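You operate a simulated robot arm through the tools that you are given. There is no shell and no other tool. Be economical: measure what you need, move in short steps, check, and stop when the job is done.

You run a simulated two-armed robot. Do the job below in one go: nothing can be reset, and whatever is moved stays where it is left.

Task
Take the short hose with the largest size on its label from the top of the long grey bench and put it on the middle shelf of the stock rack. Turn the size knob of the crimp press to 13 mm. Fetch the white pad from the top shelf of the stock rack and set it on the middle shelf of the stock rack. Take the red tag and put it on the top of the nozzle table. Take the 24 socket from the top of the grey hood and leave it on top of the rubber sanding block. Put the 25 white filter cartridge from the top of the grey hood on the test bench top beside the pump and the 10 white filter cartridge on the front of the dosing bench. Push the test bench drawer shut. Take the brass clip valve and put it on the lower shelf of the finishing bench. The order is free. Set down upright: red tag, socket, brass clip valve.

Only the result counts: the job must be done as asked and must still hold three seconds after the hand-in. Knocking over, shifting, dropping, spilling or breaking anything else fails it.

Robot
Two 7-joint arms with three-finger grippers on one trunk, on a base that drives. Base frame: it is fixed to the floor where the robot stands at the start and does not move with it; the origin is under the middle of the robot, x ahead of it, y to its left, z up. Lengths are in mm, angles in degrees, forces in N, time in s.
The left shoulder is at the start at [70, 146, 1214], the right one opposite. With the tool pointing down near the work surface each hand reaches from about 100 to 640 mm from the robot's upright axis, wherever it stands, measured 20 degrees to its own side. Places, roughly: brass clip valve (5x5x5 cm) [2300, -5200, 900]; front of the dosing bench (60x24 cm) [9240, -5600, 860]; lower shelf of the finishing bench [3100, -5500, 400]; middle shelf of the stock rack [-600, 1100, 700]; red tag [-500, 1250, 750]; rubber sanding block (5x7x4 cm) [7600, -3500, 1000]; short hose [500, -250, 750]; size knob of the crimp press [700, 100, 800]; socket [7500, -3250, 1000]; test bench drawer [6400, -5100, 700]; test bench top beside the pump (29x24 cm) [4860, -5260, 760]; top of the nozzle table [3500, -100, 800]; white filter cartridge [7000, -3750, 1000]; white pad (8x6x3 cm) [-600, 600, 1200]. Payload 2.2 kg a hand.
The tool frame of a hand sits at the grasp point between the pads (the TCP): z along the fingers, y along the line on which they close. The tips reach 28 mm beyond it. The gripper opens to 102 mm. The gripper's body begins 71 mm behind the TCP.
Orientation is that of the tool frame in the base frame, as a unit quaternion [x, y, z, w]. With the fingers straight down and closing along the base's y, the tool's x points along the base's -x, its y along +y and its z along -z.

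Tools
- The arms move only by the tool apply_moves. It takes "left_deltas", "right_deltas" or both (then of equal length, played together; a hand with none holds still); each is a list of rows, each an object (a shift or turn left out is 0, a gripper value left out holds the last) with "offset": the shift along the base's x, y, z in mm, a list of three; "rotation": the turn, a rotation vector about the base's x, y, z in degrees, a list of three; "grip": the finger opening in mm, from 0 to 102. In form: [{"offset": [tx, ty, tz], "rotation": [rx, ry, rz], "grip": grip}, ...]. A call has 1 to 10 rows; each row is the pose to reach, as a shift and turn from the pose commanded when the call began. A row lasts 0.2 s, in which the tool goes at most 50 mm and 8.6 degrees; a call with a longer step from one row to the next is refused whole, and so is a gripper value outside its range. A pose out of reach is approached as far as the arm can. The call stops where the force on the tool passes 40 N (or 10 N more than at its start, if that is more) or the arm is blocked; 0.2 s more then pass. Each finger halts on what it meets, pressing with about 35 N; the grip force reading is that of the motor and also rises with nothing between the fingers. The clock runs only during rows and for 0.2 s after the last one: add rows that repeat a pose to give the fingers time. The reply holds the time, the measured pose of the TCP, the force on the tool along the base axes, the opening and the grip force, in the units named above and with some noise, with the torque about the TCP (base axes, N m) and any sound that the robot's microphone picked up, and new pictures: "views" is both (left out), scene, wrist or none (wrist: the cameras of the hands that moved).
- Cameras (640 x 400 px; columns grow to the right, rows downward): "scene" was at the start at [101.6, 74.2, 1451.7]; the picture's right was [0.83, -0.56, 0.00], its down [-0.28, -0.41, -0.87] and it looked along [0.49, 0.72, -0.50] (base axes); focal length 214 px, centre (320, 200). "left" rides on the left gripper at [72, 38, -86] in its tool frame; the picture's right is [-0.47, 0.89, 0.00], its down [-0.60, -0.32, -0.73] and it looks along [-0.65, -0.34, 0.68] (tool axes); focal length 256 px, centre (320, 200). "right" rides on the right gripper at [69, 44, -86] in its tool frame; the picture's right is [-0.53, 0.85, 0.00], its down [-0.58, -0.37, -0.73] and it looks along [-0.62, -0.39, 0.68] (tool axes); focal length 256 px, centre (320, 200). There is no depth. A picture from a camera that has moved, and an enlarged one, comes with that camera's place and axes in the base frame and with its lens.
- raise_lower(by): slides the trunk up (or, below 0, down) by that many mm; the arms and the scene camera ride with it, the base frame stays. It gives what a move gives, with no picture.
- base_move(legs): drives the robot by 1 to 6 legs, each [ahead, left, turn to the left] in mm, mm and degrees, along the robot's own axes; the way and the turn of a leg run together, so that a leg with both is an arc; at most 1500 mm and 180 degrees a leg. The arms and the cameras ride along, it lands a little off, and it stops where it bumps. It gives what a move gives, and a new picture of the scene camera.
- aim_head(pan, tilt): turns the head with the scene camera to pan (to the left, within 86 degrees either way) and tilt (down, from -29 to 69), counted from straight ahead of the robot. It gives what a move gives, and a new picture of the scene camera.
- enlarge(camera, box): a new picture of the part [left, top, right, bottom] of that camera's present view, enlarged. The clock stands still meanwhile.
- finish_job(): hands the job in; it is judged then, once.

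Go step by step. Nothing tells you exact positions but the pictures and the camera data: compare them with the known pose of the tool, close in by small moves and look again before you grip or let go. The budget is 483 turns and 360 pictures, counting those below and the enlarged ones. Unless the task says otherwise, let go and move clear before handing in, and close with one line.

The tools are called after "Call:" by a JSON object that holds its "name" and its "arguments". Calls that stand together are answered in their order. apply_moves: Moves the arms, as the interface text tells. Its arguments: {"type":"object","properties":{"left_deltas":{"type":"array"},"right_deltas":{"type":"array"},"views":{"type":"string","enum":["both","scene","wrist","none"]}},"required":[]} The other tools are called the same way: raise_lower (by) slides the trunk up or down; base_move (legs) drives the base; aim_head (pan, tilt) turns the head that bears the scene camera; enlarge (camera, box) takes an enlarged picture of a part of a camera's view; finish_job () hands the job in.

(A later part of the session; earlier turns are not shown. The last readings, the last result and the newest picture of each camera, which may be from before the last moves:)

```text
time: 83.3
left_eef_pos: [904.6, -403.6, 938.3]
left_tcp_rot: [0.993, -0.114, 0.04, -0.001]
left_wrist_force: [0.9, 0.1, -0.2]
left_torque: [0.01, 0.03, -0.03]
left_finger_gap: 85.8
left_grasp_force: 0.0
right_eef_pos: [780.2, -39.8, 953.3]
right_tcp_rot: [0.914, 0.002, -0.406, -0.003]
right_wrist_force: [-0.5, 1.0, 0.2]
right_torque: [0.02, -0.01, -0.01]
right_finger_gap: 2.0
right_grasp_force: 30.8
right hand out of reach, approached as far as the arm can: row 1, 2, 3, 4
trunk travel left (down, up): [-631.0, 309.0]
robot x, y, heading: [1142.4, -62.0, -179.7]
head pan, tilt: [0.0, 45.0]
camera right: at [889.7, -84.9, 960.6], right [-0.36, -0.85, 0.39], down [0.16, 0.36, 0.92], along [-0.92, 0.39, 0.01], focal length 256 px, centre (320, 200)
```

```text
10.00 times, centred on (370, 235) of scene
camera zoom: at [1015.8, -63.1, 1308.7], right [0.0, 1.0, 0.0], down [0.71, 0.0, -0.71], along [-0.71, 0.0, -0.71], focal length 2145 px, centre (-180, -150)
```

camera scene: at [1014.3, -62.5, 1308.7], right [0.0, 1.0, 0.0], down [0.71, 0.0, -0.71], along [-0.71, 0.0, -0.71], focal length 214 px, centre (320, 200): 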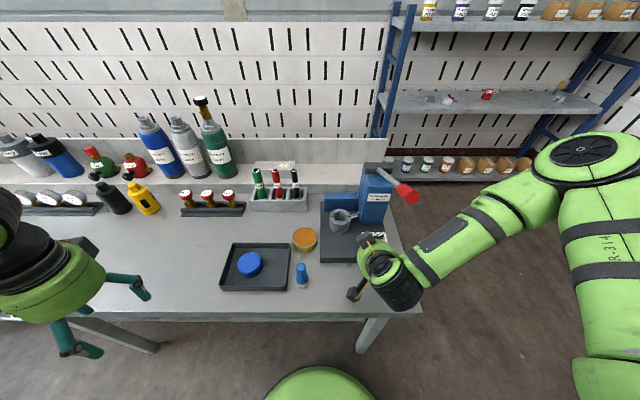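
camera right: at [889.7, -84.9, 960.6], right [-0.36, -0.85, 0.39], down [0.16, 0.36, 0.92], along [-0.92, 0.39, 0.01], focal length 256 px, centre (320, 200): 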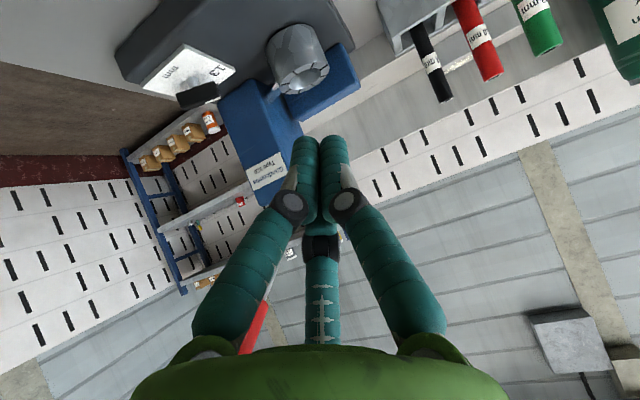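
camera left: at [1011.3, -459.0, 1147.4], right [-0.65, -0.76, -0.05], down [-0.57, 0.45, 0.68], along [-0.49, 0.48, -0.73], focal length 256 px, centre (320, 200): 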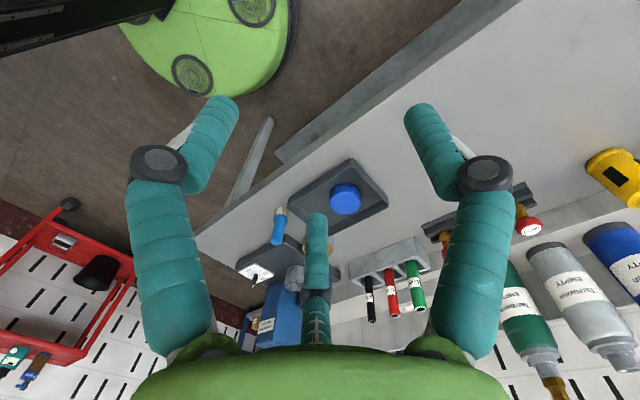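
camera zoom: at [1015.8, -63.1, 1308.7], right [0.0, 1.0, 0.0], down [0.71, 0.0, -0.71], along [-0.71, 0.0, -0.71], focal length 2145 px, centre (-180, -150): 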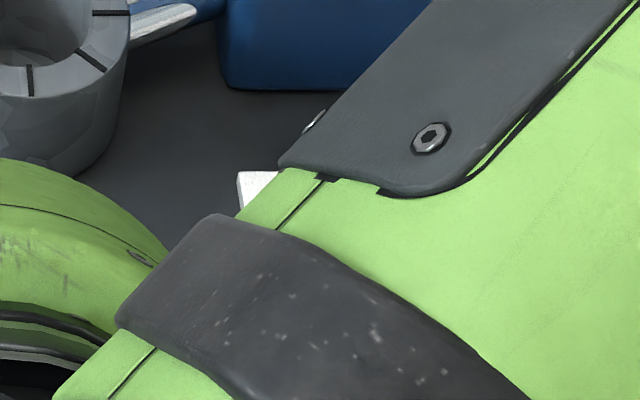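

Call:
{"name": "apply_moves", "arguments": {"right_deltas": [{"offset": [40, 0, 10], "rotation": [0, -8, 0]}, {"offset": [75, 0, 40], "rotation": [0, -16, 0]}, {"offset": [100, 0, 80], "rotation": [0, -24, 0]}, {"offset": [110, 20, 120], "rotation": [0, -32, 0]}, {"offset": [120, 40, 160], "rotation": [0, -40, 0], "grip": 60}, {"offset": [130, 70, 195], "rotation": [0, -47, 0], "grip": 100}, {"offset": [130, 110, 220], "rotation": [0, -47, 0], "grip": 100}, {"offset": [140, 150, 240], "rotation": [0, -47, 0], "grip": 100}, {"offset": [150, 190, 260], "rotation": [0, -47, 0]}], "views": "scene"}}

Call:
{"name": "enlarge", "arguments": {"camera": "scene", "box": [340, 215, 400, 255]}}

```text
time: 85.3
left_eef_pos: [904.8, -402.7, 938.4]
left_tcp_rot: [0.993, -0.115, 0.041, -0.001]
left_wrist_force: [0.6, 1.0, 0.0]
left_torque: [-0.02, 0.09, 0.01]
left_finger_gap: 86.1
left_grasp_force: 0.1
right_eef_pos: [932.2, 152.2, 1214.3]
right_tcp_rot: [1.0, 0.004, -0.01, 0.0]
right_wrist_force: [0.2, 0.9, 0.0]
right_torque: [-0.03, 0.01, 0.0]
right_finger_gap: 99.9
right_grasp_force: 0.0
right hand out of reach, approached as far as the arm can: row 1
trunk travel left (down, up): [-631.0, 309.0]
robot x, y, heading: [1145.5, -62.8, -180.1]
head pan, tilt: [0.0, 45.0]
camera scene: at [1017.4, -61.2, 1309.0], right [0.0, 1.0, 0.0], down [0.71, 0.0, -0.71], along [-0.71, 0.0, -0.71], focal length 214 px, centre (320, 200)
```

scene: 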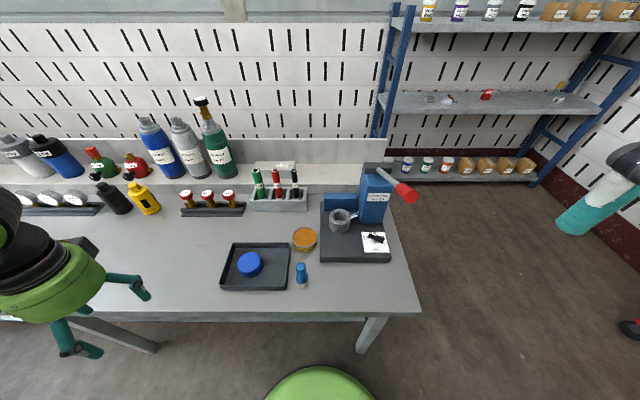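

```text
10.00 times, centred on (370, 235) of scene
camera zoom: at [1017.4, -61.2, 1309.0], right [0.0, 1.0, 0.0], down [0.71, 0.0, -0.71], along [-0.71, 0.0, -0.71], focal length 2145 px, centre (-180, -150)
```

zoom: 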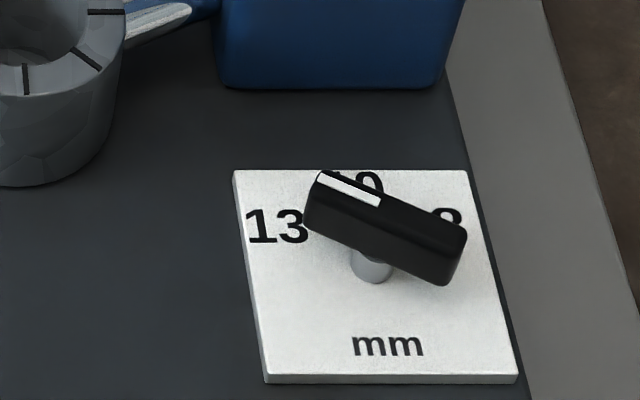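

The knob now points at 13. Next the green hose: turn the left hand and tilt it forward, then reach over the bench.

Call:
{"name": "apply_moves", "arguments": {"left_deltas": [{"offset": [0, 10, 30], "rotation": [0, 0, 7], "grip": 70}, {"offset": [-10, 30, 70], "rotation": [0, 0, 13], "grip": 60}, {"offset": [-30, 60, 100], "rotation": [0, 0, 13], "grip": 60}], "views": "none"}}

Call:
{"name": "apply_moves", "arguments": {"left_deltas": [{"offset": [-30, 10, 0], "rotation": [0, 7, 0]}, {"offset": [-70, 20, 0], "rotation": [0, 14, 0]}, {"offset": [-115, 30, 0], "rotation": [0, 21, 0]}, {"offset": [-160, 40, 0], "rotation": [0, 28, 0]}, {"offset": [-200, 50, 0], "rotation": [0, 35, 0]}, {"offset": [-240, 65, 0], "rotation": [0, 35, 0]}, {"offset": [-285, 80, 0], "rotation": [0, 35, 0]}], "views": "both"}}

```text
time: 86.1
left_eef_pos: [871.0, -341.1, 1038.7]
left_tcp_rot: [0.999, -0.001, 0.042, -0.006]
left_wrist_force: [-0.9, -0.2, -0.2]
left_torque: [-0.05, -0.02, 0.0]
left_finger_gap: 60.1
left_grasp_force: 0.0
right_eef_pos: [927.9, 152.4, 1213.8]
right_tcp_rot: [1.0, 0.003, -0.009, 0.001]
right_wrist_force: [0.0, 0.3, -0.1]
right_torque: [0.0, 0.0, 0.04]
right_finger_gap: 100.0
right_grasp_force: 0.0
trunk travel left (down, up): [-631.0, 309.0]
robot x, y, heading: [1146.1, -60.6, -179.7]
head pan, tilt: [0.0, 45.0]
```

```text
time: 87.7
left_eef_pos: [585.1, -262.4, 1036.5]
left_tcp_rot: [0.965, -0.003, -0.262, -0.005]
left_wrist_force: [0.2, -0.5, -0.6]
left_torque: [0.01, -0.08, 0.0]
left_finger_gap: 60.2
left_grasp_force: 0.1
right_eef_pos: [926.8, 151.5, 1214.1]
right_tcp_rot: [1.0, 0.002, -0.008, -0.001]
right_wrist_force: [-1.1, 0.4, -0.2]
right_torque: [-0.02, -0.03, 0.01]
right_finger_gap: 100.2
right_grasp_force: 0.0
trunk travel left (down, up): [-631.0, 309.0]
robot x, y, heading: [1147.5, -61.9, -179.6]
head pan, tilt: [0.0, 45.0]
camera scene: at [1012.0, -61.5, 1308.4], right [0.0, 1.0, 0.0], down [0.71, 0.0, -0.71], along [-0.71, 0.0, -0.71], focal length 214 px, centre (320, 200)
camera left: at [691.5, -301.0, 1074.3], right [-0.41, -0.88, 0.23], down [-0.15, 0.31, 0.94], along [-0.9, 0.35, -0.26], focal length 256 px, centre (320, 200)
```

scene: 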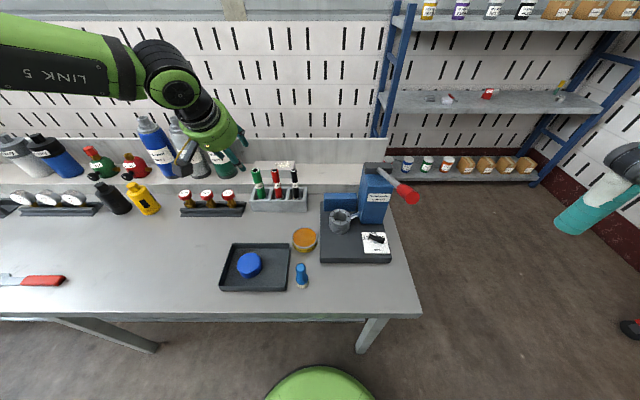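
left: 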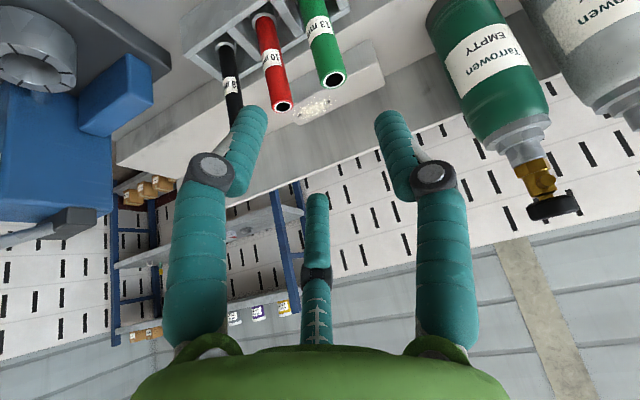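

Call:
{"name": "apply_moves", "arguments": {"left_deltas": [{"offset": [-45, 0, -10]}, {"offset": [-85, 0, -30]}, {"offset": [-105, 1, -70]}, {"offset": [-105, 1, -100]}], "views": "both"}}

```text
time: 88.7
left_eef_pos: [489.8, -266.9, 941.2]
left_tcp_rot: [0.965, -0.004, -0.262, -0.008]
left_wrist_force: [-0.5, -0.6, 0.5]
left_torque: [0.01, 0.03, -0.01]
left_finger_gap: 59.9
left_grasp_force: 0.0
left hand out of reach, approached as far as the arm can: row 3, 4
right_eef_pos: [928.3, 149.8, 1214.7]
right_tcp_rot: [1.0, 0.003, -0.009, -0.001]
right_wrist_force: [-0.1, -0.2, 0.2]
right_torque: [-0.04, 0.01, 0.0]
right_finger_gap: 100.1
right_grasp_force: 0.2
trunk travel left (down, up): [-631.0, 309.0]
robot x, y, heading: [1143.2, -60.9, -180.2]
head pan, tilt: [0.0, 45.0]
camera scene: at [1014.4, -62.8, 1308.7], right [0.0, 1.0, 0.0], down [0.71, 0.0, -0.71], along [-0.71, 0.0, -0.71], focal length 214 px, centre (320, 200)
camera left: at [596.9, -306.1, 977.0], right [-0.41, -0.88, 0.23], down [-0.15, 0.31, 0.94], along [-0.9, 0.35, -0.26], focal length 256 px, centre (320, 200)
```

scene: 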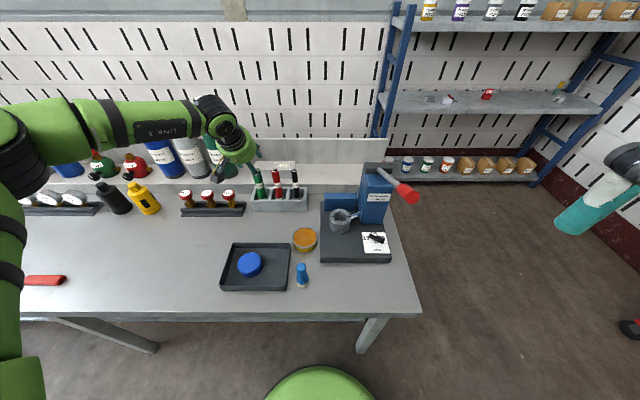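
left: 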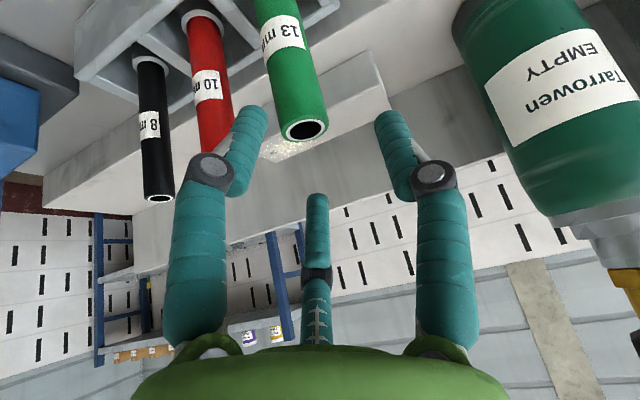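

Call:
{"name": "apply_moves", "arguments": {"left_deltas": [{"offset": [0, 4, 10], "rotation": [0, 8, 0]}, {"offset": [-6, 7, 10], "rotation": [0, 15, 0]}, {"offset": [-12, 7, -10], "rotation": [0, 15, 0]}, {"offset": [-12, 7, -30], "rotation": [0, 15, 0]}], "views": "wrist"}}

```text
time: 89.7
left_eef_pos: [480.4, -260.4, 909.2]
left_tcp_rot: [0.923, -0.004, -0.386, -0.005]
left_wrist_force: [0.5, -0.1, 0.0]
left_torque: [0.02, -0.02, -0.03]
left_finger_gap: 60.1
left_grasp_force: 0.2
right_eef_pos: [929.4, 151.5, 1215.2]
right_tcp_rot: [1.0, 0.003, -0.009, -0.002]
right_wrist_force: [-0.5, -0.5, -0.1]
right_torque: [-0.01, -0.01, 0.0]
right_finger_gap: 99.9
right_grasp_force: 0.0
trunk travel left (down, up): [-631.0, 309.0]
robot x, y, heading: [1144.5, -62.1, -179.7]
head pan, tilt: [0.0, 45.0]
camera left: at [591.5, -300.2, 918.6], right [-0.34, -0.88, 0.32], down [0.1, 0.31, 0.95], along [-0.94, 0.35, -0.02], focal length 256 px, centre (320, 200)
```

left: 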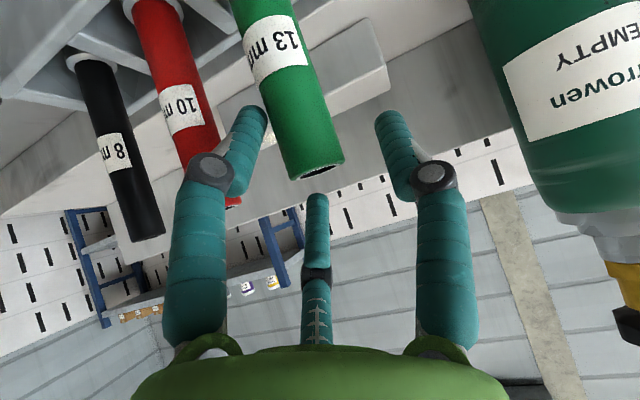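

Call:
{"name": "apply_moves", "arguments": {"left_deltas": [{"offset": [-2, 2, -15]}, {"offset": [-3, 2, -30]}, {"offset": [-3, 2, -42]}], "views": "wrist"}}

```text
time: 90.5
left_eef_pos: [490.9, -270.2, 883.6]
left_tcp_rot: [0.922, -0.004, -0.386, -0.006]
left_wrist_force: [0.5, 0.8, 1.8]
left_torque: [-0.01, 0.08, -0.02]
left_finger_gap: 61.0
left_grasp_force: 0.7
left hand out of reach, approached as far as the arm can: row 1, 2, 3
right_eef_pos: [929.0, 150.8, 1215.4]
right_tcp_rot: [1.0, 0.002, -0.009, 0.0]
right_wrist_force: [1.0, 0.1, 0.1]
right_torque: [-0.03, -0.04, 0.02]
right_finger_gap: 100.0
right_grasp_force: 0.0
trunk travel left (down, up): [-631.0, 309.0]
robot x, y, heading: [1144.4, -64.0, -179.7]
head pan, tilt: [0.0, 45.0]
camera left: at [602.3, -309.9, 892.2], right [-0.34, -0.88, 0.33], down [0.1, 0.31, 0.95], along [-0.94, 0.35, -0.02], focal length 256 px, centre (320, 200)
```

left: 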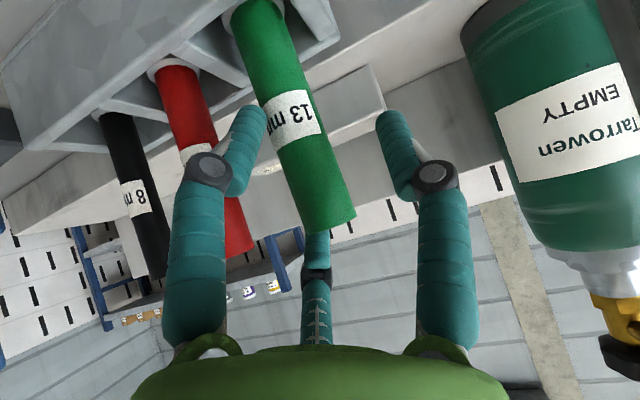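

Call:
{"name": "apply_moves", "arguments": {"left_deltas": [{"offset": [0, 3, 35]}, {"offset": [2, 3, 58]}], "views": "none"}}

Call:
{"name": "raise_lower", "arguments": {"by": -58}}

Call:
{"name": "apply_moves", "arguments": {"left_deltas": [{"offset": [0, 0, 0]}], "views": "wrist"}}

```text
time: 91.1
left_eef_pos: [493.9, -269.0, 940.7]
left_tcp_rot: [0.923, -0.005, -0.385, -0.005]
left_wrist_force: [-0.2, -1.0, 0.4]
left_torque: [-0.04, -0.01, -0.03]
left_finger_gap: 59.9
left_grasp_force: 0.0
right_eef_pos: [928.0, 151.5, 1214.1]
right_tcp_rot: [1.0, 0.002, -0.008, -0.002]
right_wrist_force: [0.9, 1.1, 0.2]
right_torque: [-0.03, 0.01, 0.01]
right_finger_gap: 100.2
right_grasp_force: 0.1
trunk travel left (down, up): [-631.0, 309.0]
robot x, y, heading: [1140.5, -60.4, -179.8]
head pan, tilt: [0.0, 45.0]
```

```text
time: 92.0
left_eef_pos: [492.9, -268.4, 883.5]
left_tcp_rot: [0.923, -0.005, -0.385, -0.005]
left_wrist_force: [-0.8, -0.2, 0.8]
left_torque: [0.02, 0.06, -0.04]
left_finger_gap: 60.6
left_grasp_force: 0.3
right_eef_pos: [929.6, 149.9, 1156.1]
right_tcp_rot: [1.0, 0.003, -0.008, -0.001]
right_wrist_force: [0.7, 0.7, -0.5]
right_torque: [0.0, -0.01, 0.0]
right_finger_gap: 99.8
right_grasp_force: 0.0
trunk travel left (down, up): [-573.0, 367.0]
robot x, y, heading: [1148.4, -64.4, -179.7]
head pan, tilt: [0.0, 45.0]
```

```text
time: 92.5
left_eef_pos: [492.2, -268.2, 883.6]
left_tcp_rot: [0.923, -0.004, -0.385, -0.004]
left_wrist_force: [0.3, 0.3, 0.6]
left_torque: [-0.06, 0.01, 0.03]
left_finger_gap: 60.6
left_grasp_force: 0.5
right_eef_pos: [930.4, 150.1, 1156.5]
right_tcp_rot: [1.0, 0.003, -0.009, -0.001]
right_wrist_force: [0.3, 0.1, -0.8]
right_torque: [-0.04, 0.02, 0.01]
right_finger_gap: 99.9
right_grasp_force: 0.1
trunk travel left (down, up): [-573.0, 367.0]
robot x, y, heading: [1148.1, -61.3, -179.8]
head pan, tilt: [0.0, 45.0]
camera left: at [604.9, -307.0, 892.4], right [-0.34, -0.88, 0.33], down [0.1, 0.31, 0.95], along [-0.94, 0.35, -0.02], focal length 256 px, centre (320, 200)
```

left: 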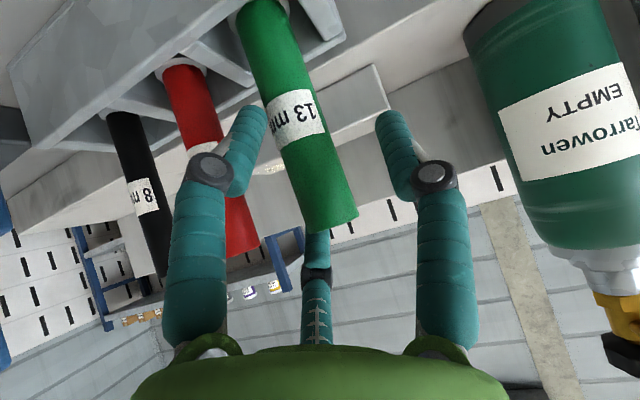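

Call:
{"name": "apply_moves", "arguments": {"left_deltas": [{"offset": [-7, 5, -8]}, {"offset": [-13, 9, -16]}], "views": "wrist"}}

```text
time: 93.0
left_eef_pos: [479.2, -259.1, 866.6]
left_tcp_rot: [0.923, -0.003, -0.386, -0.004]
left_wrist_force: [-0.4, 0.3, -0.6]
left_torque: [-0.02, -0.02, -0.01]
left_finger_gap: 60.1
left_grasp_force: 0.1
right_eef_pos: [928.2, 151.2, 1156.5]
right_tcp_rot: [1.0, 0.003, -0.009, 0.0]
right_wrist_force: [-0.2, 0.4, 0.0]
right_torque: [0.01, 0.03, 0.0]
right_finger_gap: 99.9
right_grasp_force: 0.1
trunk travel left (down, up): [-573.0, 367.0]
robot x, y, heading: [1146.0, -56.4, -179.6]
head pan, tilt: [0.0, 45.0]
camera left: at [591.4, -298.6, 876.1], right [-0.34, -0.88, 0.33], down [0.1, 0.31, 0.95], along [-0.94, 0.35, -0.02], focal length 256 px, centre (320, 200)
```

left: 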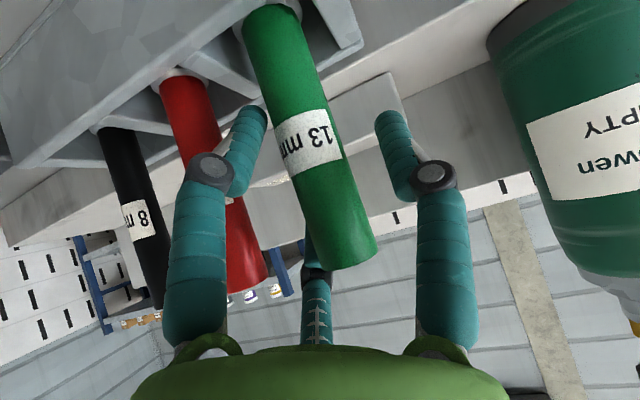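

Call:
{"name": "apply_moves", "arguments": {"left_deltas": [{"offset": [0, 0, 0], "grip": 35}, {"offset": [0, 0, 0], "grip": 15}, {"offset": [0, 0, 0], "grip": 10}, {"offset": [0, 0, 0], "grip": 10}], "views": "wrist"}}

```text
time: 94.0
left_eef_pos: [480.0, -259.7, 869.2]
left_tcp_rot: [0.923, -0.004, -0.385, -0.005]
left_wrist_force: [1.0, -0.8, 1.5]
left_torque: [-0.13, -0.09, 0.05]
left_finger_gap: 37.9
left_grasp_force: 35.0
right_eef_pos: [929.9, 150.9, 1156.7]
right_tcp_rot: [1.0, 0.002, -0.009, -0.001]
right_wrist_force: [-0.1, 0.0, -0.6]
right_torque: [0.01, 0.02, 0.01]
right_finger_gap: 99.9
right_grasp_force: 0.0
trunk travel left (down, up): [-573.0, 367.0]
robot x, y, heading: [1145.1, -59.1, -179.9]
head pan, tilt: [0.0, 45.0]
camera left: at [592.1, -298.5, 876.7], right [-0.34, -0.88, 0.33], down [0.1, 0.31, 0.95], along [-0.94, 0.35, -0.02], focal length 256 px, centre (320, 200)
```

left: 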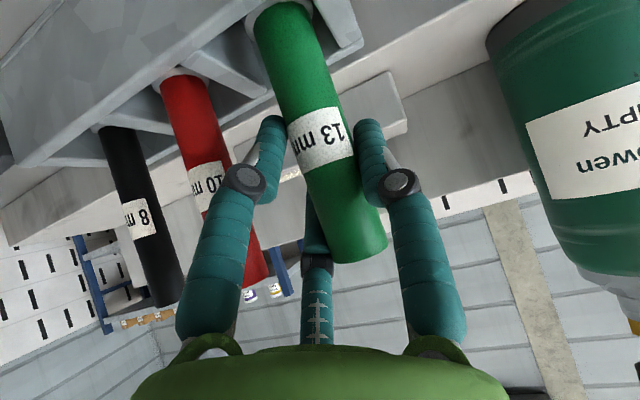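

Call:
{"name": "raise_lower", "arguments": {"by": 60}}

Call:
{"name": "apply_moves", "arguments": {"left_deltas": [{"offset": [0, 0, 0]}], "views": "both"}}

```text
time: 95.0
left_eef_pos: [479.4, -258.8, 927.1]
left_tcp_rot: [0.923, -0.004, -0.385, -0.006]
left_wrist_force: [0.7, 0.1, -1.5]
left_torque: [0.03, -0.01, -0.02]
left_finger_gap: 38.3
left_grasp_force: 34.8
right_eef_pos: [929.0, 151.5, 1216.3]
right_tcp_rot: [1.0, 0.003, -0.008, -0.002]
right_wrist_force: [0.5, 0.5, 0.3]
right_torque: [0.01, 0.02, -0.01]
right_finger_gap: 99.9
right_grasp_force: 0.0
trunk travel left (down, up): [-633.0, 307.0]
robot x, y, heading: [1143.2, -60.7, -179.8]
head pan, tilt: [0.0, 45.0]
```

```text
time: 95.5
left_eef_pos: [479.5, -259.4, 926.8]
left_tcp_rot: [0.923, -0.004, -0.385, -0.004]
left_wrist_force: [-0.1, -0.5, -1.1]
left_torque: [-0.01, 0.0, 0.01]
left_finger_gap: 38.2
left_grasp_force: 35.2
right_eef_pos: [928.5, 150.2, 1215.5]
right_tcp_rot: [1.0, 0.003, -0.009, -0.001]
right_wrist_force: [-0.7, 0.9, 1.2]
right_torque: [0.04, -0.04, 0.0]
right_finger_gap: 100.1
right_grasp_force: 0.1
trunk travel left (down, up): [-633.0, 307.0]
robot x, y, heading: [1143.9, -60.8, -180.0]
head pan, tilt: [0.0, 45.0]
camera scene: at [1014.2, -62.9, 1310.6], right [0.0, 1.0, 0.0], down [0.71, 0.0, -0.71], along [-0.71, 0.0, -0.71], focal length 214 px, centre (320, 200)
camera left: at [591.7, -298.4, 936.2], right [-0.34, -0.88, 0.32], down [0.1, 0.31, 0.95], along [-0.94, 0.35, -0.02], focal length 256 px, centre (320, 200)
```

scene: 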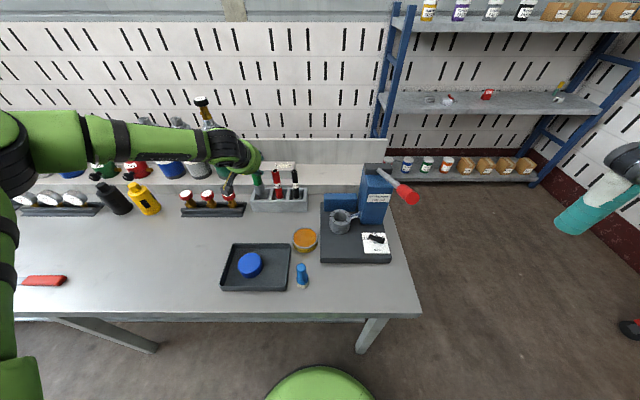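
left: 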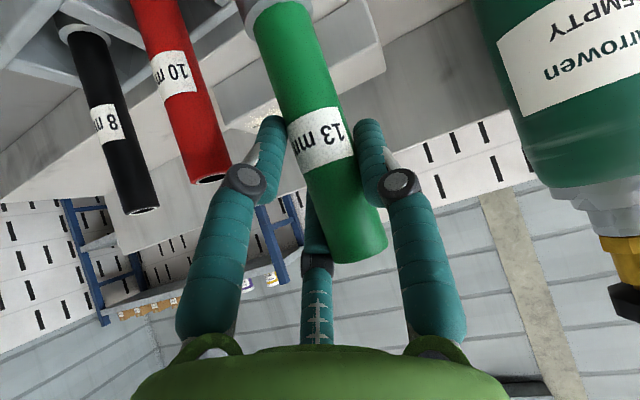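

Call:
{"name": "raise_lower", "arguments": {"by": 150}}

Call:
{"name": "apply_moves", "arguments": {"left_deltas": [{"offset": [45, 0, 0]}, {"offset": [90, 0, 0]}, {"offset": [135, 0, 0]}, {"offset": [180, 0, 0]}, {"offset": [220, 0, 0]}], "views": "both"}}

```text
time: 97.2
left_eef_pos: [479.6, -257.6, 1076.6]
left_tcp_rot: [0.923, -0.004, -0.384, -0.005]
left_wrist_force: [-0.1, 0.1, -1.8]
left_torque: [0.04, 0.02, 0.01]
left_finger_gap: 37.9
left_grasp_force: 35.8
right_eef_pos: [927.8, 151.6, 1366.8]
right_tcp_rot: [1.0, 0.001, -0.009, -0.001]
right_wrist_force: [0.2, -0.1, 0.1]
right_torque: [-0.02, -0.01, -0.01]
right_finger_gap: 99.8
right_grasp_force: 0.1
trunk travel left (down, up): [-783.0, 157.0]
robot x, y, heading: [1144.0, -61.3, -179.7]
head pan, tilt: [0.0, 45.0]
```

```text
time: 98.4
left_eef_pos: [690.6, -259.4, 1078.0]
left_tcp_rot: [0.922, -0.004, -0.386, -0.006]
left_wrist_force: [-0.2, 0.1, -1.0]
left_torque: [-0.02, -0.04, -0.02]
left_finger_gap: 38.0
left_grasp_force: 35.8
left hand out of reach, approached as far as the arm can: row 5
right_eef_pos: [929.6, 150.7, 1366.5]
right_tcp_rot: [1.0, 0.003, -0.01, 0.0]
right_wrist_force: [-1.3, -0.1, -0.2]
right_torque: [-0.02, 0.0, -0.01]
right_finger_gap: 100.1
right_grasp_force: 0.2
trunk travel left (down, up): [-783.0, 157.0]
robot x, y, heading: [1139.7, -61.1, -179.8]
head pan, tilt: [0.0, 45.0]
camera scene: at [1015.7, -62.9, 1460.8], right [0.0, 1.0, 0.0], down [0.71, 0.0, -0.71], along [-0.71, 0.0, -0.71], focal length 214 px, centre (320, 200)
camera left: at [802.4, -298.1, 1086.9], right [-0.34, -0.88, 0.33], down [0.1, 0.31, 0.95], along [-0.94, 0.35, -0.02], focal length 256 px, centre (320, 200)
```

scene: 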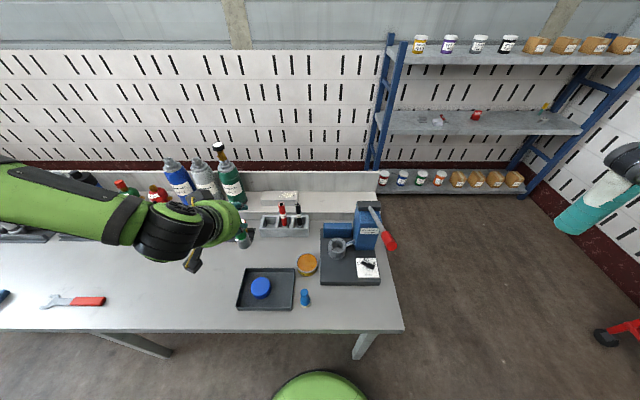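
left: 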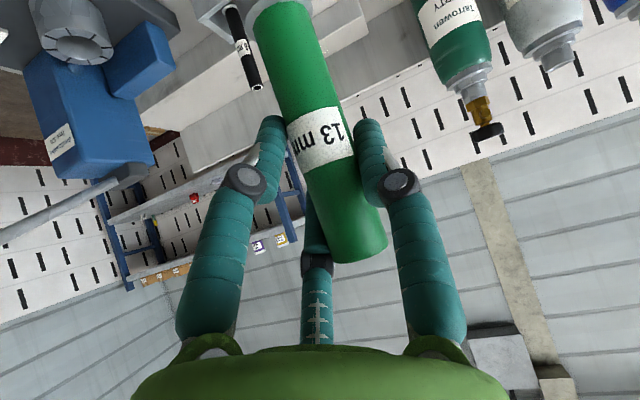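

Call:
{"name": "base_move", "arguments": {"legs": [[-330, 0, 0], [0, -900, 0], [0, 0, 0], [1250, 0, 0], [0, -250, 0]]}}

```text
time: 112.5
left_eef_pos: [-218.5, 901.3, 1077.6]
left_tcp_rot: [0.923, -0.008, -0.384, -0.009]
left_wrist_force: [-0.1, 0.3, -2.2]
left_torque: [0.01, 0.04, 0.0]
left_finger_gap: 38.1
left_grasp_force: 34.5
right_eef_pos: [26.5, 1309.5, 1367.5]
right_tcp_rot: [1.0, -0.002, -0.008, -0.002]
right_wrist_force: [0.6, -0.2, -0.9]
right_torque: [-0.03, 0.01, -0.02]
right_finger_gap: 100.2
right_grasp_force: 0.0
trunk travel left (down, up): [-783.0, 157.0]
robot x, y, heading: [237.0, 1100.0, 179.6]
head pan, tilt: [0.0, 45.0]
camera scene: at [109.9, 1094.6, 1460.6], right [0.01, 1.0, 0.0], down [0.71, 0.0, -0.71], along [-0.71, 0.01, -0.71], focal length 214 px, centre (320, 200)
```

scene: 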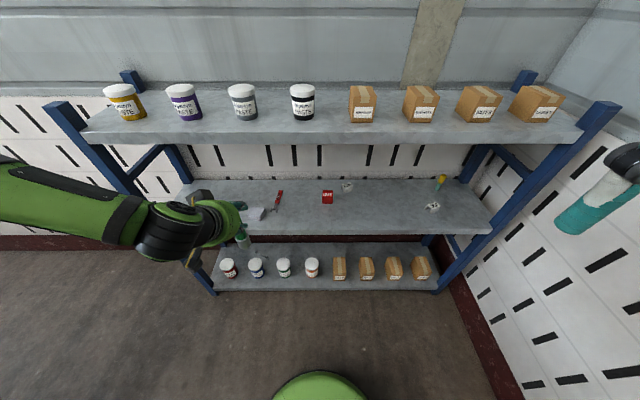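

Call:
{"name": "raise_lower", "arguments": {"by": -245}}

Call:
{"name": "apply_moves", "arguments": {"left_deltas": [{"offset": [0, 40, 0]}, {"offset": [0, 80, 0]}, {"offset": [0, 110, 0]}], "views": "none"}}

Call:
{"name": "base_move", "arguments": {"legs": [[250, 0, 0]]}}

```text
time: 115.0
left_eef_pos: [-217.5, 904.6, 832.4]
left_tcp_rot: [0.923, -0.008, -0.384, -0.007]
left_wrist_force: [-0.1, -0.2, -1.7]
left_torque: [0.01, 0.02, 0.04]
left_finger_gap: 38.2
left_grasp_force: 35.0
right_eef_pos: [26.5, 1311.7, 1121.8]
right_tcp_rot: [1.0, -0.003, -0.008, -0.002]
right_wrist_force: [0.6, -0.1, -0.4]
right_torque: [0.01, 0.02, 0.03]
right_finger_gap: 99.7
right_grasp_force: 0.1
trunk travel left (down, up): [-538.0, 402.0]
robot x, y, heading: [241.5, 1096.5, 179.7]
head pan, tilt: [0.0, 45.0]
```

```text
time: 115.8
left_eef_pos: [-217.7, 1005.3, 835.9]
left_tcp_rot: [0.923, -0.008, -0.384, -0.006]
left_wrist_force: [-0.9, -0.7, -1.2]
left_torque: [-0.03, 0.0, 0.0]
left_finger_gap: 38.1
left_grasp_force: 35.0
left hand out of reach, approached as far as the arm can: row 3
right_eef_pos: [26.4, 1312.2, 1119.3]
right_tcp_rot: [1.0, -0.003, -0.008, -0.001]
right_wrist_force: [-1.0, 0.0, 0.1]
right_torque: [-0.01, 0.06, 0.02]
right_finger_gap: 100.2
right_grasp_force: 0.1
trunk travel left (down, up): [-538.0, 402.0]
robot x, y, heading: [237.2, 1099.3, 179.6]
head pan, tilt: [0.0, 45.0]
```

```text
time: 117.7
left_eef_pos: [-467.1, 1004.9, 837.1]
left_tcp_rot: [0.923, -0.008, -0.384, -0.007]
left_wrist_force: [-0.4, -0.7, -1.9]
left_torque: [0.01, -0.01, 0.02]
left_finger_gap: 38.1
left_grasp_force: 34.7
right_eef_pos: [-224.0, 1313.1, 1122.0]
right_tcp_rot: [1.0, -0.001, -0.009, -0.002]
right_wrist_force: [-0.8, -0.2, -0.6]
right_torque: [0.01, 0.0, 0.01]
right_finger_gap: 99.9
right_grasp_force: 0.0
trunk travel left (down, up): [-538.0, 402.0]
robot x, y, heading: [-10.5, 1097.7, 179.8]
head pan, tilt: [0.0, 45.0]
camera scene: at [-140.0, 1098.4, 1215.6], right [0.0, 1.0, 0.0], down [0.71, 0.0, -0.71], along [-0.71, 0.0, -0.71], focal length 214 px, centre (320, 200)
```

scene: 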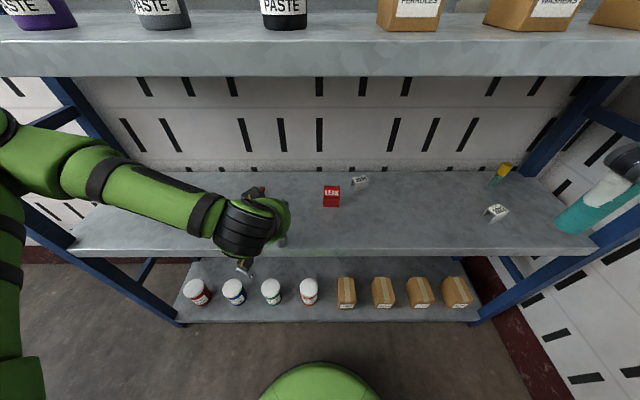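

Call:
{"name": "apply_moves", "arguments": {"left_deltas": [{"offset": [-40, 0, 0]}, {"offset": [-75, 5, 0]}, {"offset": [-78, 5, -20]}], "views": "both"}}

```text
time: 118.5
left_eef_pos: [-540.3, 996.6, 834.1]
left_tcp_rot: [0.919, -0.011, -0.393, -0.012]
left_wrist_force: [9.9, 3.3, 30.1]
left_torque: [0.12, -0.63, 0.02]
left_finger_gap: 37.9
left_grasp_force: 34.7
left hand out of reach, approached as far as the arm can: row 2, 3
right_eef_pos: [-218.3, 1314.0, 1122.7]
right_tcp_rot: [1.0, 0.0, -0.011, 0.0]
right_wrist_force: [-0.3, -0.8, -0.8]
right_torque: [-0.04, -0.03, -0.01]
right_finger_gap: 100.1
right_grasp_force: 0.1
trunk travel left (down, up): [-538.0, 402.0]
robot x, y, heading: [-11.8, 1097.5, 179.5]
head pan, tilt: [0.0, 45.0]
camera scene: at [-134.0, 1100.6, 1217.0], right [0.0, 1.0, 0.0], down [0.7, 0.0, -0.71], along [-0.71, 0.0, -0.7], focal length 214 px, centre (320, 200)
camera left: at [-428.6, 956.0, 840.5], right [-0.35, -0.88, 0.33], down [0.12, 0.3, 0.95], along [-0.93, 0.37, 0.0], focal length 256 px, centre (320, 200)
```

scene: 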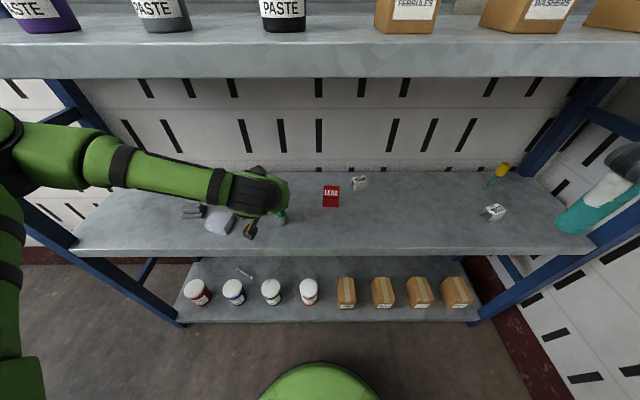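
left: 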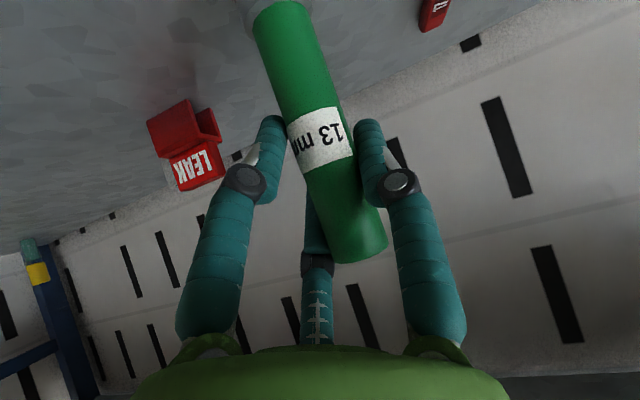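

Call:
{"name": "apply_moves", "arguments": {"left_deltas": [{"offset": [0, 2, 7]}, {"offset": [0, 2, 7]}], "views": "none"}}

```text
time: 119.1
left_eef_pos: [-541.6, 997.6, 833.9]
left_tcp_rot: [0.922, -0.008, -0.387, -0.008]
left_wrist_force: [-3.5, 6.4, 13.7]
left_torque: [0.69, 0.64, -0.14]
left_finger_gap: 38.2
left_grasp_force: 34.8
right_eef_pos: [-222.2, 1314.7, 1122.4]
right_tcp_rot: [1.0, 0.0, -0.01, -0.001]
right_wrist_force: [-0.5, 0.5, -0.4]
right_torque: [-0.04, 0.01, 0.02]
right_finger_gap: 100.1
right_grasp_force: 0.1
trunk travel left (down, up): [-538.0, 402.0]
robot x, y, heading: [-7.2, 1099.6, 179.9]
head pan, tilt: [0.0, 45.0]
```

Call:
{"name": "apply_moves", "arguments": {"left_deltas": [{"offset": [0, 0, 4]}, {"offset": [0, 0, 4]}], "views": "wrist"}}

```text
time: 119.7
left_eef_pos: [-539.7, 995.5, 834.1]
left_tcp_rot: [0.924, -0.006, -0.382, -0.005]
left_wrist_force: [-1.8, 2.7, 1.8]
left_torque: [0.26, 0.23, -0.05]
left_finger_gap: 38.1
left_grasp_force: 35.0
right_eef_pos: [-224.0, 1313.1, 1121.1]
right_tcp_rot: [1.0, -0.001, -0.009, -0.002]
right_wrist_force: [0.0, 0.9, -0.4]
right_torque: [0.02, 0.02, -0.03]
right_finger_gap: 99.8
right_grasp_force: 0.1
trunk travel left (down, up): [-538.0, 402.0]
robot x, y, heading: [-9.5, 1098.6, 179.9]
head pan, tilt: [0.0, 45.0]
camera left: at [-428.9, 955.0, 843.6], right [-0.35, -0.88, 0.32], down [0.09, 0.31, 0.95], along [-0.93, 0.36, -0.02], focal length 256 px, centre (320, 200)
```

left: 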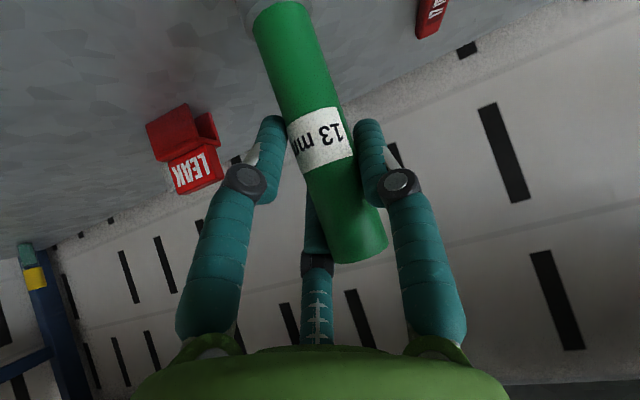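

Call:
{"name": "apply_moves", "arguments": {"left_deltas": [{"offset": [0, 0, 0], "grip": 46}, {"offset": [0, 0, 0], "grip": 56}, {"offset": [0, 0, 0], "grip": 64}, {"offset": [0, 0, 0], "grip": 64}], "views": "both"}}

```text
time: 120.7
left_eef_pos: [-541.4, 995.6, 835.3]
left_tcp_rot: [0.923, -0.008, -0.384, -0.007]
left_wrist_force: [0.0, -0.9, 0.6]
left_torque: [-0.01, 0.04, 0.0]
left_finger_gap: 64.1
left_grasp_force: 0.1
right_eef_pos: [-223.1, 1312.2, 1121.9]
right_tcp_rot: [1.0, 0.0, -0.009, -0.002]
right_wrist_force: [-0.1, -0.6, -0.4]
right_torque: [0.0, 0.02, -0.02]
right_finger_gap: 100.0
right_grasp_force: 0.0
trunk travel left (down, up): [-538.0, 402.0]
robot x, y, heading: [-9.6, 1096.0, 180.0]
head pan, tilt: [0.0, 45.0]
camera scene: at [-139.8, 1098.5, 1215.7], right [0.0, 1.0, 0.0], down [0.71, 0.0, -0.71], along [-0.71, 0.0, -0.71], focal length 214 px, centre (320, 200)
camera left: at [-429.8, 955.3, 844.7], right [-0.34, -0.88, 0.32], down [0.1, 0.31, 0.95], along [-0.93, 0.36, -0.02], focal length 256 px, centre (320, 200)
```

scene: 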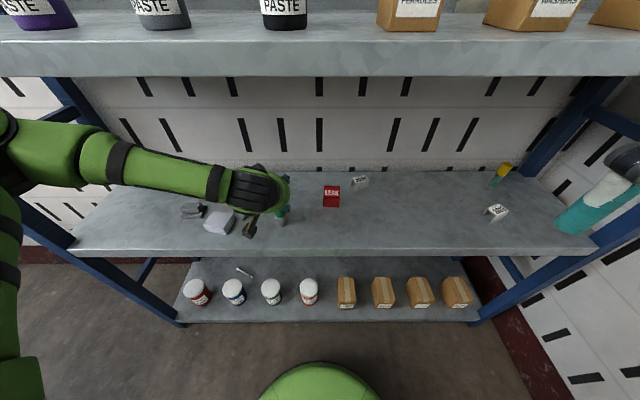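
left: 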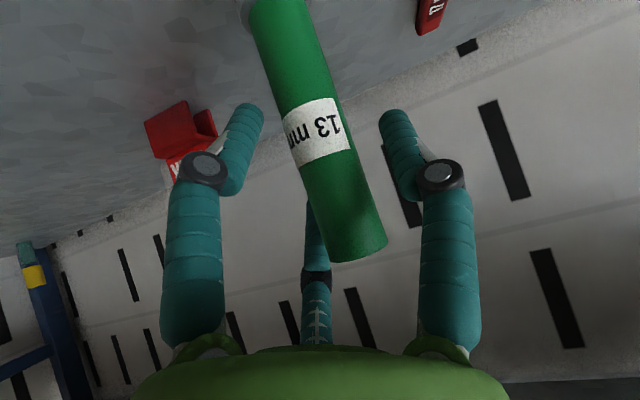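

Call:
{"name": "apply_moves", "arguments": {"left_deltas": [{"offset": [0, 3, 20]}, {"offset": [0, 3, 45]}, {"offset": [0, 3, 70]}, {"offset": [5, 3, 90]}, {"offset": [45, 3, 95]}, {"offset": [90, 3, 95]}, {"offset": [135, 3, 95]}, {"offset": [180, 3, 95]}], "views": "both"}}

```text
time: 122.5
left_eef_pos: [-402.3, 1012.1, 952.0]
left_tcp_rot: [0.923, -0.007, -0.384, -0.006]
left_wrist_force: [-0.4, -0.1, 0.0]
left_torque: [0.05, 0.02, 0.0]
left_finger_gap: 64.1
left_grasp_force: 0.0
left hand out of reach, approached as far as the arm can: row 7, 8
right_eef_pos: [-223.3, 1311.8, 1122.3]
right_tcp_rot: [1.0, -0.001, -0.009, -0.002]
right_wrist_force: [-0.3, 0.0, -0.6]
right_torque: [-0.02, -0.01, -0.01]
right_finger_gap: 100.0
right_grasp_force: 0.1
trunk travel left (down, up): [-538.0, 402.0]
robot x, y, heading: [-8.5, 1096.0, 179.9]
head pan, tilt: [0.0, 45.0]
camera scene: at [-139.7, 1098.6, 1215.7], right [0.0, 1.0, 0.0], down [0.71, 0.0, -0.71], along [-0.71, 0.0, -0.71], focal length 214 px, centre (320, 200)
camera left: at [-291.9, 973.1, 962.5], right [-0.34, -0.88, 0.32], down [0.1, 0.31, 0.95], along [-0.93, 0.36, -0.02], focal length 256 px, centre (320, 200)
```

scene: 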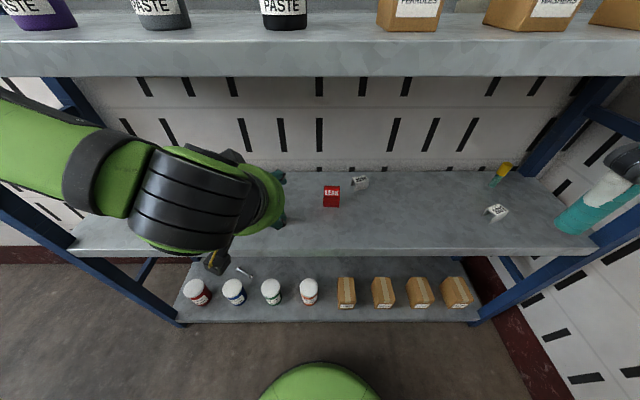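
left: 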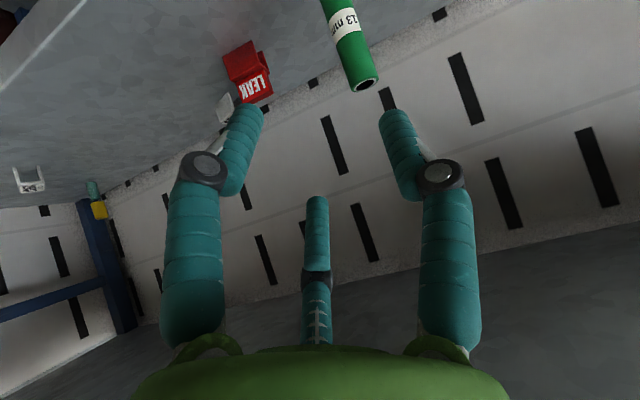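

Call:
{"name": "enlarge", "arguments": {"camera": "scene", "box": [300, 160, 380, 215]}}

Call:
{"name": "enlarge", "arguments": {"camera": "left", "box": [190, 20, 310, 120]}}

```text
7.27 times, centred on (340, 188) of scene
camera zoom: at [-139.7, 1098.6, 1215.7], right [0.0, 1.0, 0.0], down [0.71, 0.0, -0.71], along [-0.71, 0.0, -0.71], focal length 1560 px, centre (174, 291)
```

zoom: 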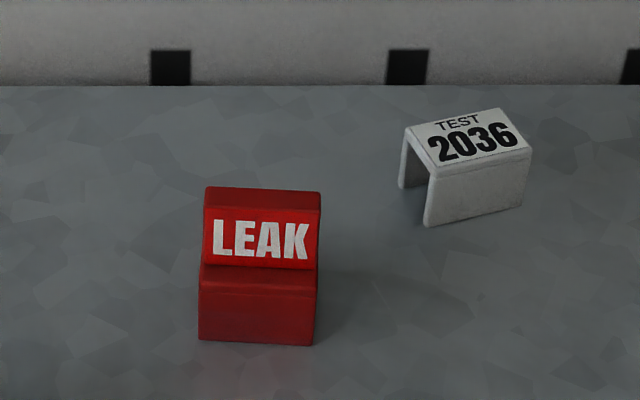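

```text
4.00 times, centred on (250, 70) of left
camera zoom: at [-291.9, 973.1, 962.5], right [-0.34, -0.88, 0.32], down [0.1, 0.31, 0.95], along [-0.93, 0.36, -0.02], focal length 1024 px, centre (600, 720)
```

zoom: 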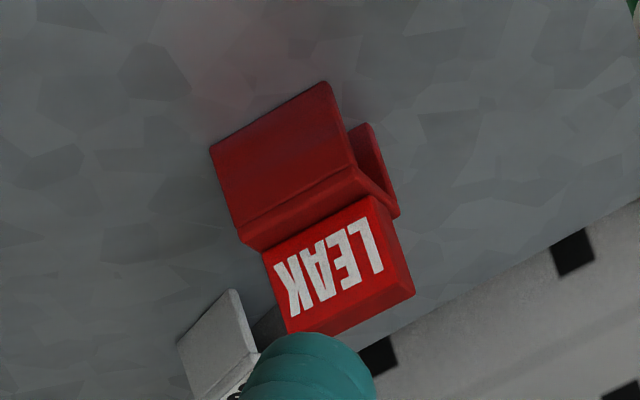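

Call:
{"name": "apply_moves", "arguments": {"left_deltas": [{"offset": [15, -10, 10], "rotation": [0, -8, 0]}, {"offset": [30, -20, 20], "rotation": [0, -16, 0]}, {"offset": [45, -35, 30], "rotation": [0, -24, 0]}, {"offset": [60, -50, 40], "rotation": [0, -32, 0]}, {"offset": [75, -60, 50], "rotation": [0, -40, 0]}, {"offset": [90, -80, 60], "rotation": [0, -45, 0]}], "right_deltas": [{"offset": [-15, -15, -35], "rotation": [0, 8, 0], "grip": 78}, {"offset": [-30, -30, -70], "rotation": [0, 16, 0]}, {"offset": [-45, -50, -105], "rotation": [0, 24, 0]}, {"offset": [-60, -70, -140], "rotation": [0, 32, 0]}, {"offset": [-80, -85, -175], "rotation": [0, 40, 0]}, {"offset": [-100, -110, -200], "rotation": [0, 45, 0]}], "views": "both"}}

```text
time: 123.9
left_eef_pos: [-315.3, 929.6, 1011.9]
left_tcp_rot: [1.0, -0.004, -0.001, -0.011]
left_wrist_force: [0.3, -1.5, 0.1]
left_torque: [0.05, 0.01, -0.02]
left_finger_gap: 64.3
left_grasp_force: 0.1
right_eef_pos: [-367.6, 1145.7, 953.6]
right_tcp_rot: [0.921, -0.001, -0.39, -0.003]
right_wrist_force: [0.2, 0.1, 0.4]
right_torque: [0.02, 0.03, -0.02]
right_finger_gap: 78.0
right_grasp_force: 0.1
right hand out of reach, approached as far as the arm can: row 4, 5, 6
trunk travel left (down, up): [-538.0, 402.0]
robot x, y, heading: [-8.8, 1100.5, 179.8]
head pan, tilt: [0.0, 45.0]
camera scene: at [-140.4, 1095.1, 1215.6], right [0.0, 1.0, 0.0], down [0.71, 0.0, -0.71], along [-0.71, 0.01, -0.71], focal length 214 px, centre (320, 200)
camera right: at [-258.8, 1100.6, 963.6], right [-0.37, -0.85, 0.38], down [0.13, 0.36, 0.92], along [-0.92, 0.39, -0.03], focal length 256 px, centre (320, 200)
camera left: at [-242.1, 890.6, 1097.0], right [-0.47, -0.88, -0.02], down [-0.6, 0.31, 0.74], along [-0.65, 0.36, -0.67], focal length 256 px, centre (320, 200)
```

scene: 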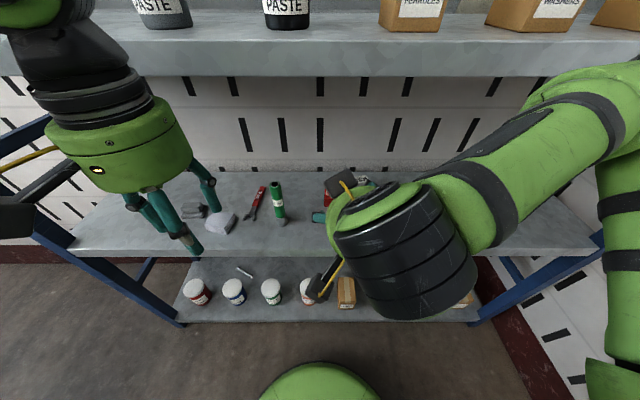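
right: 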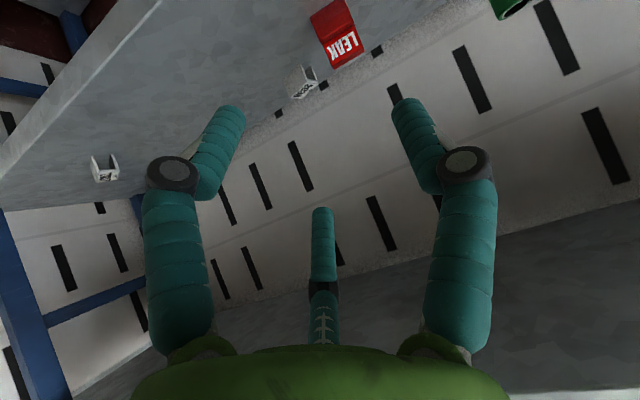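
left: 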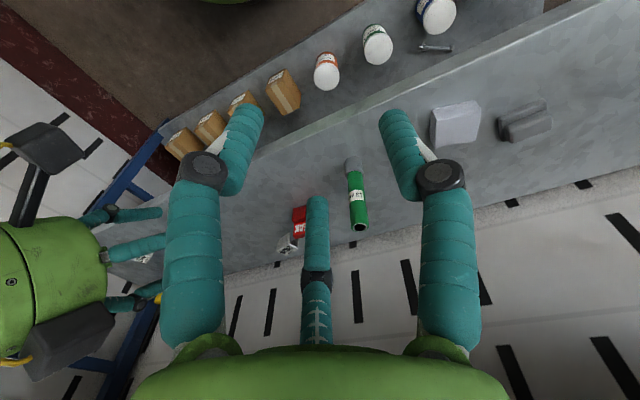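

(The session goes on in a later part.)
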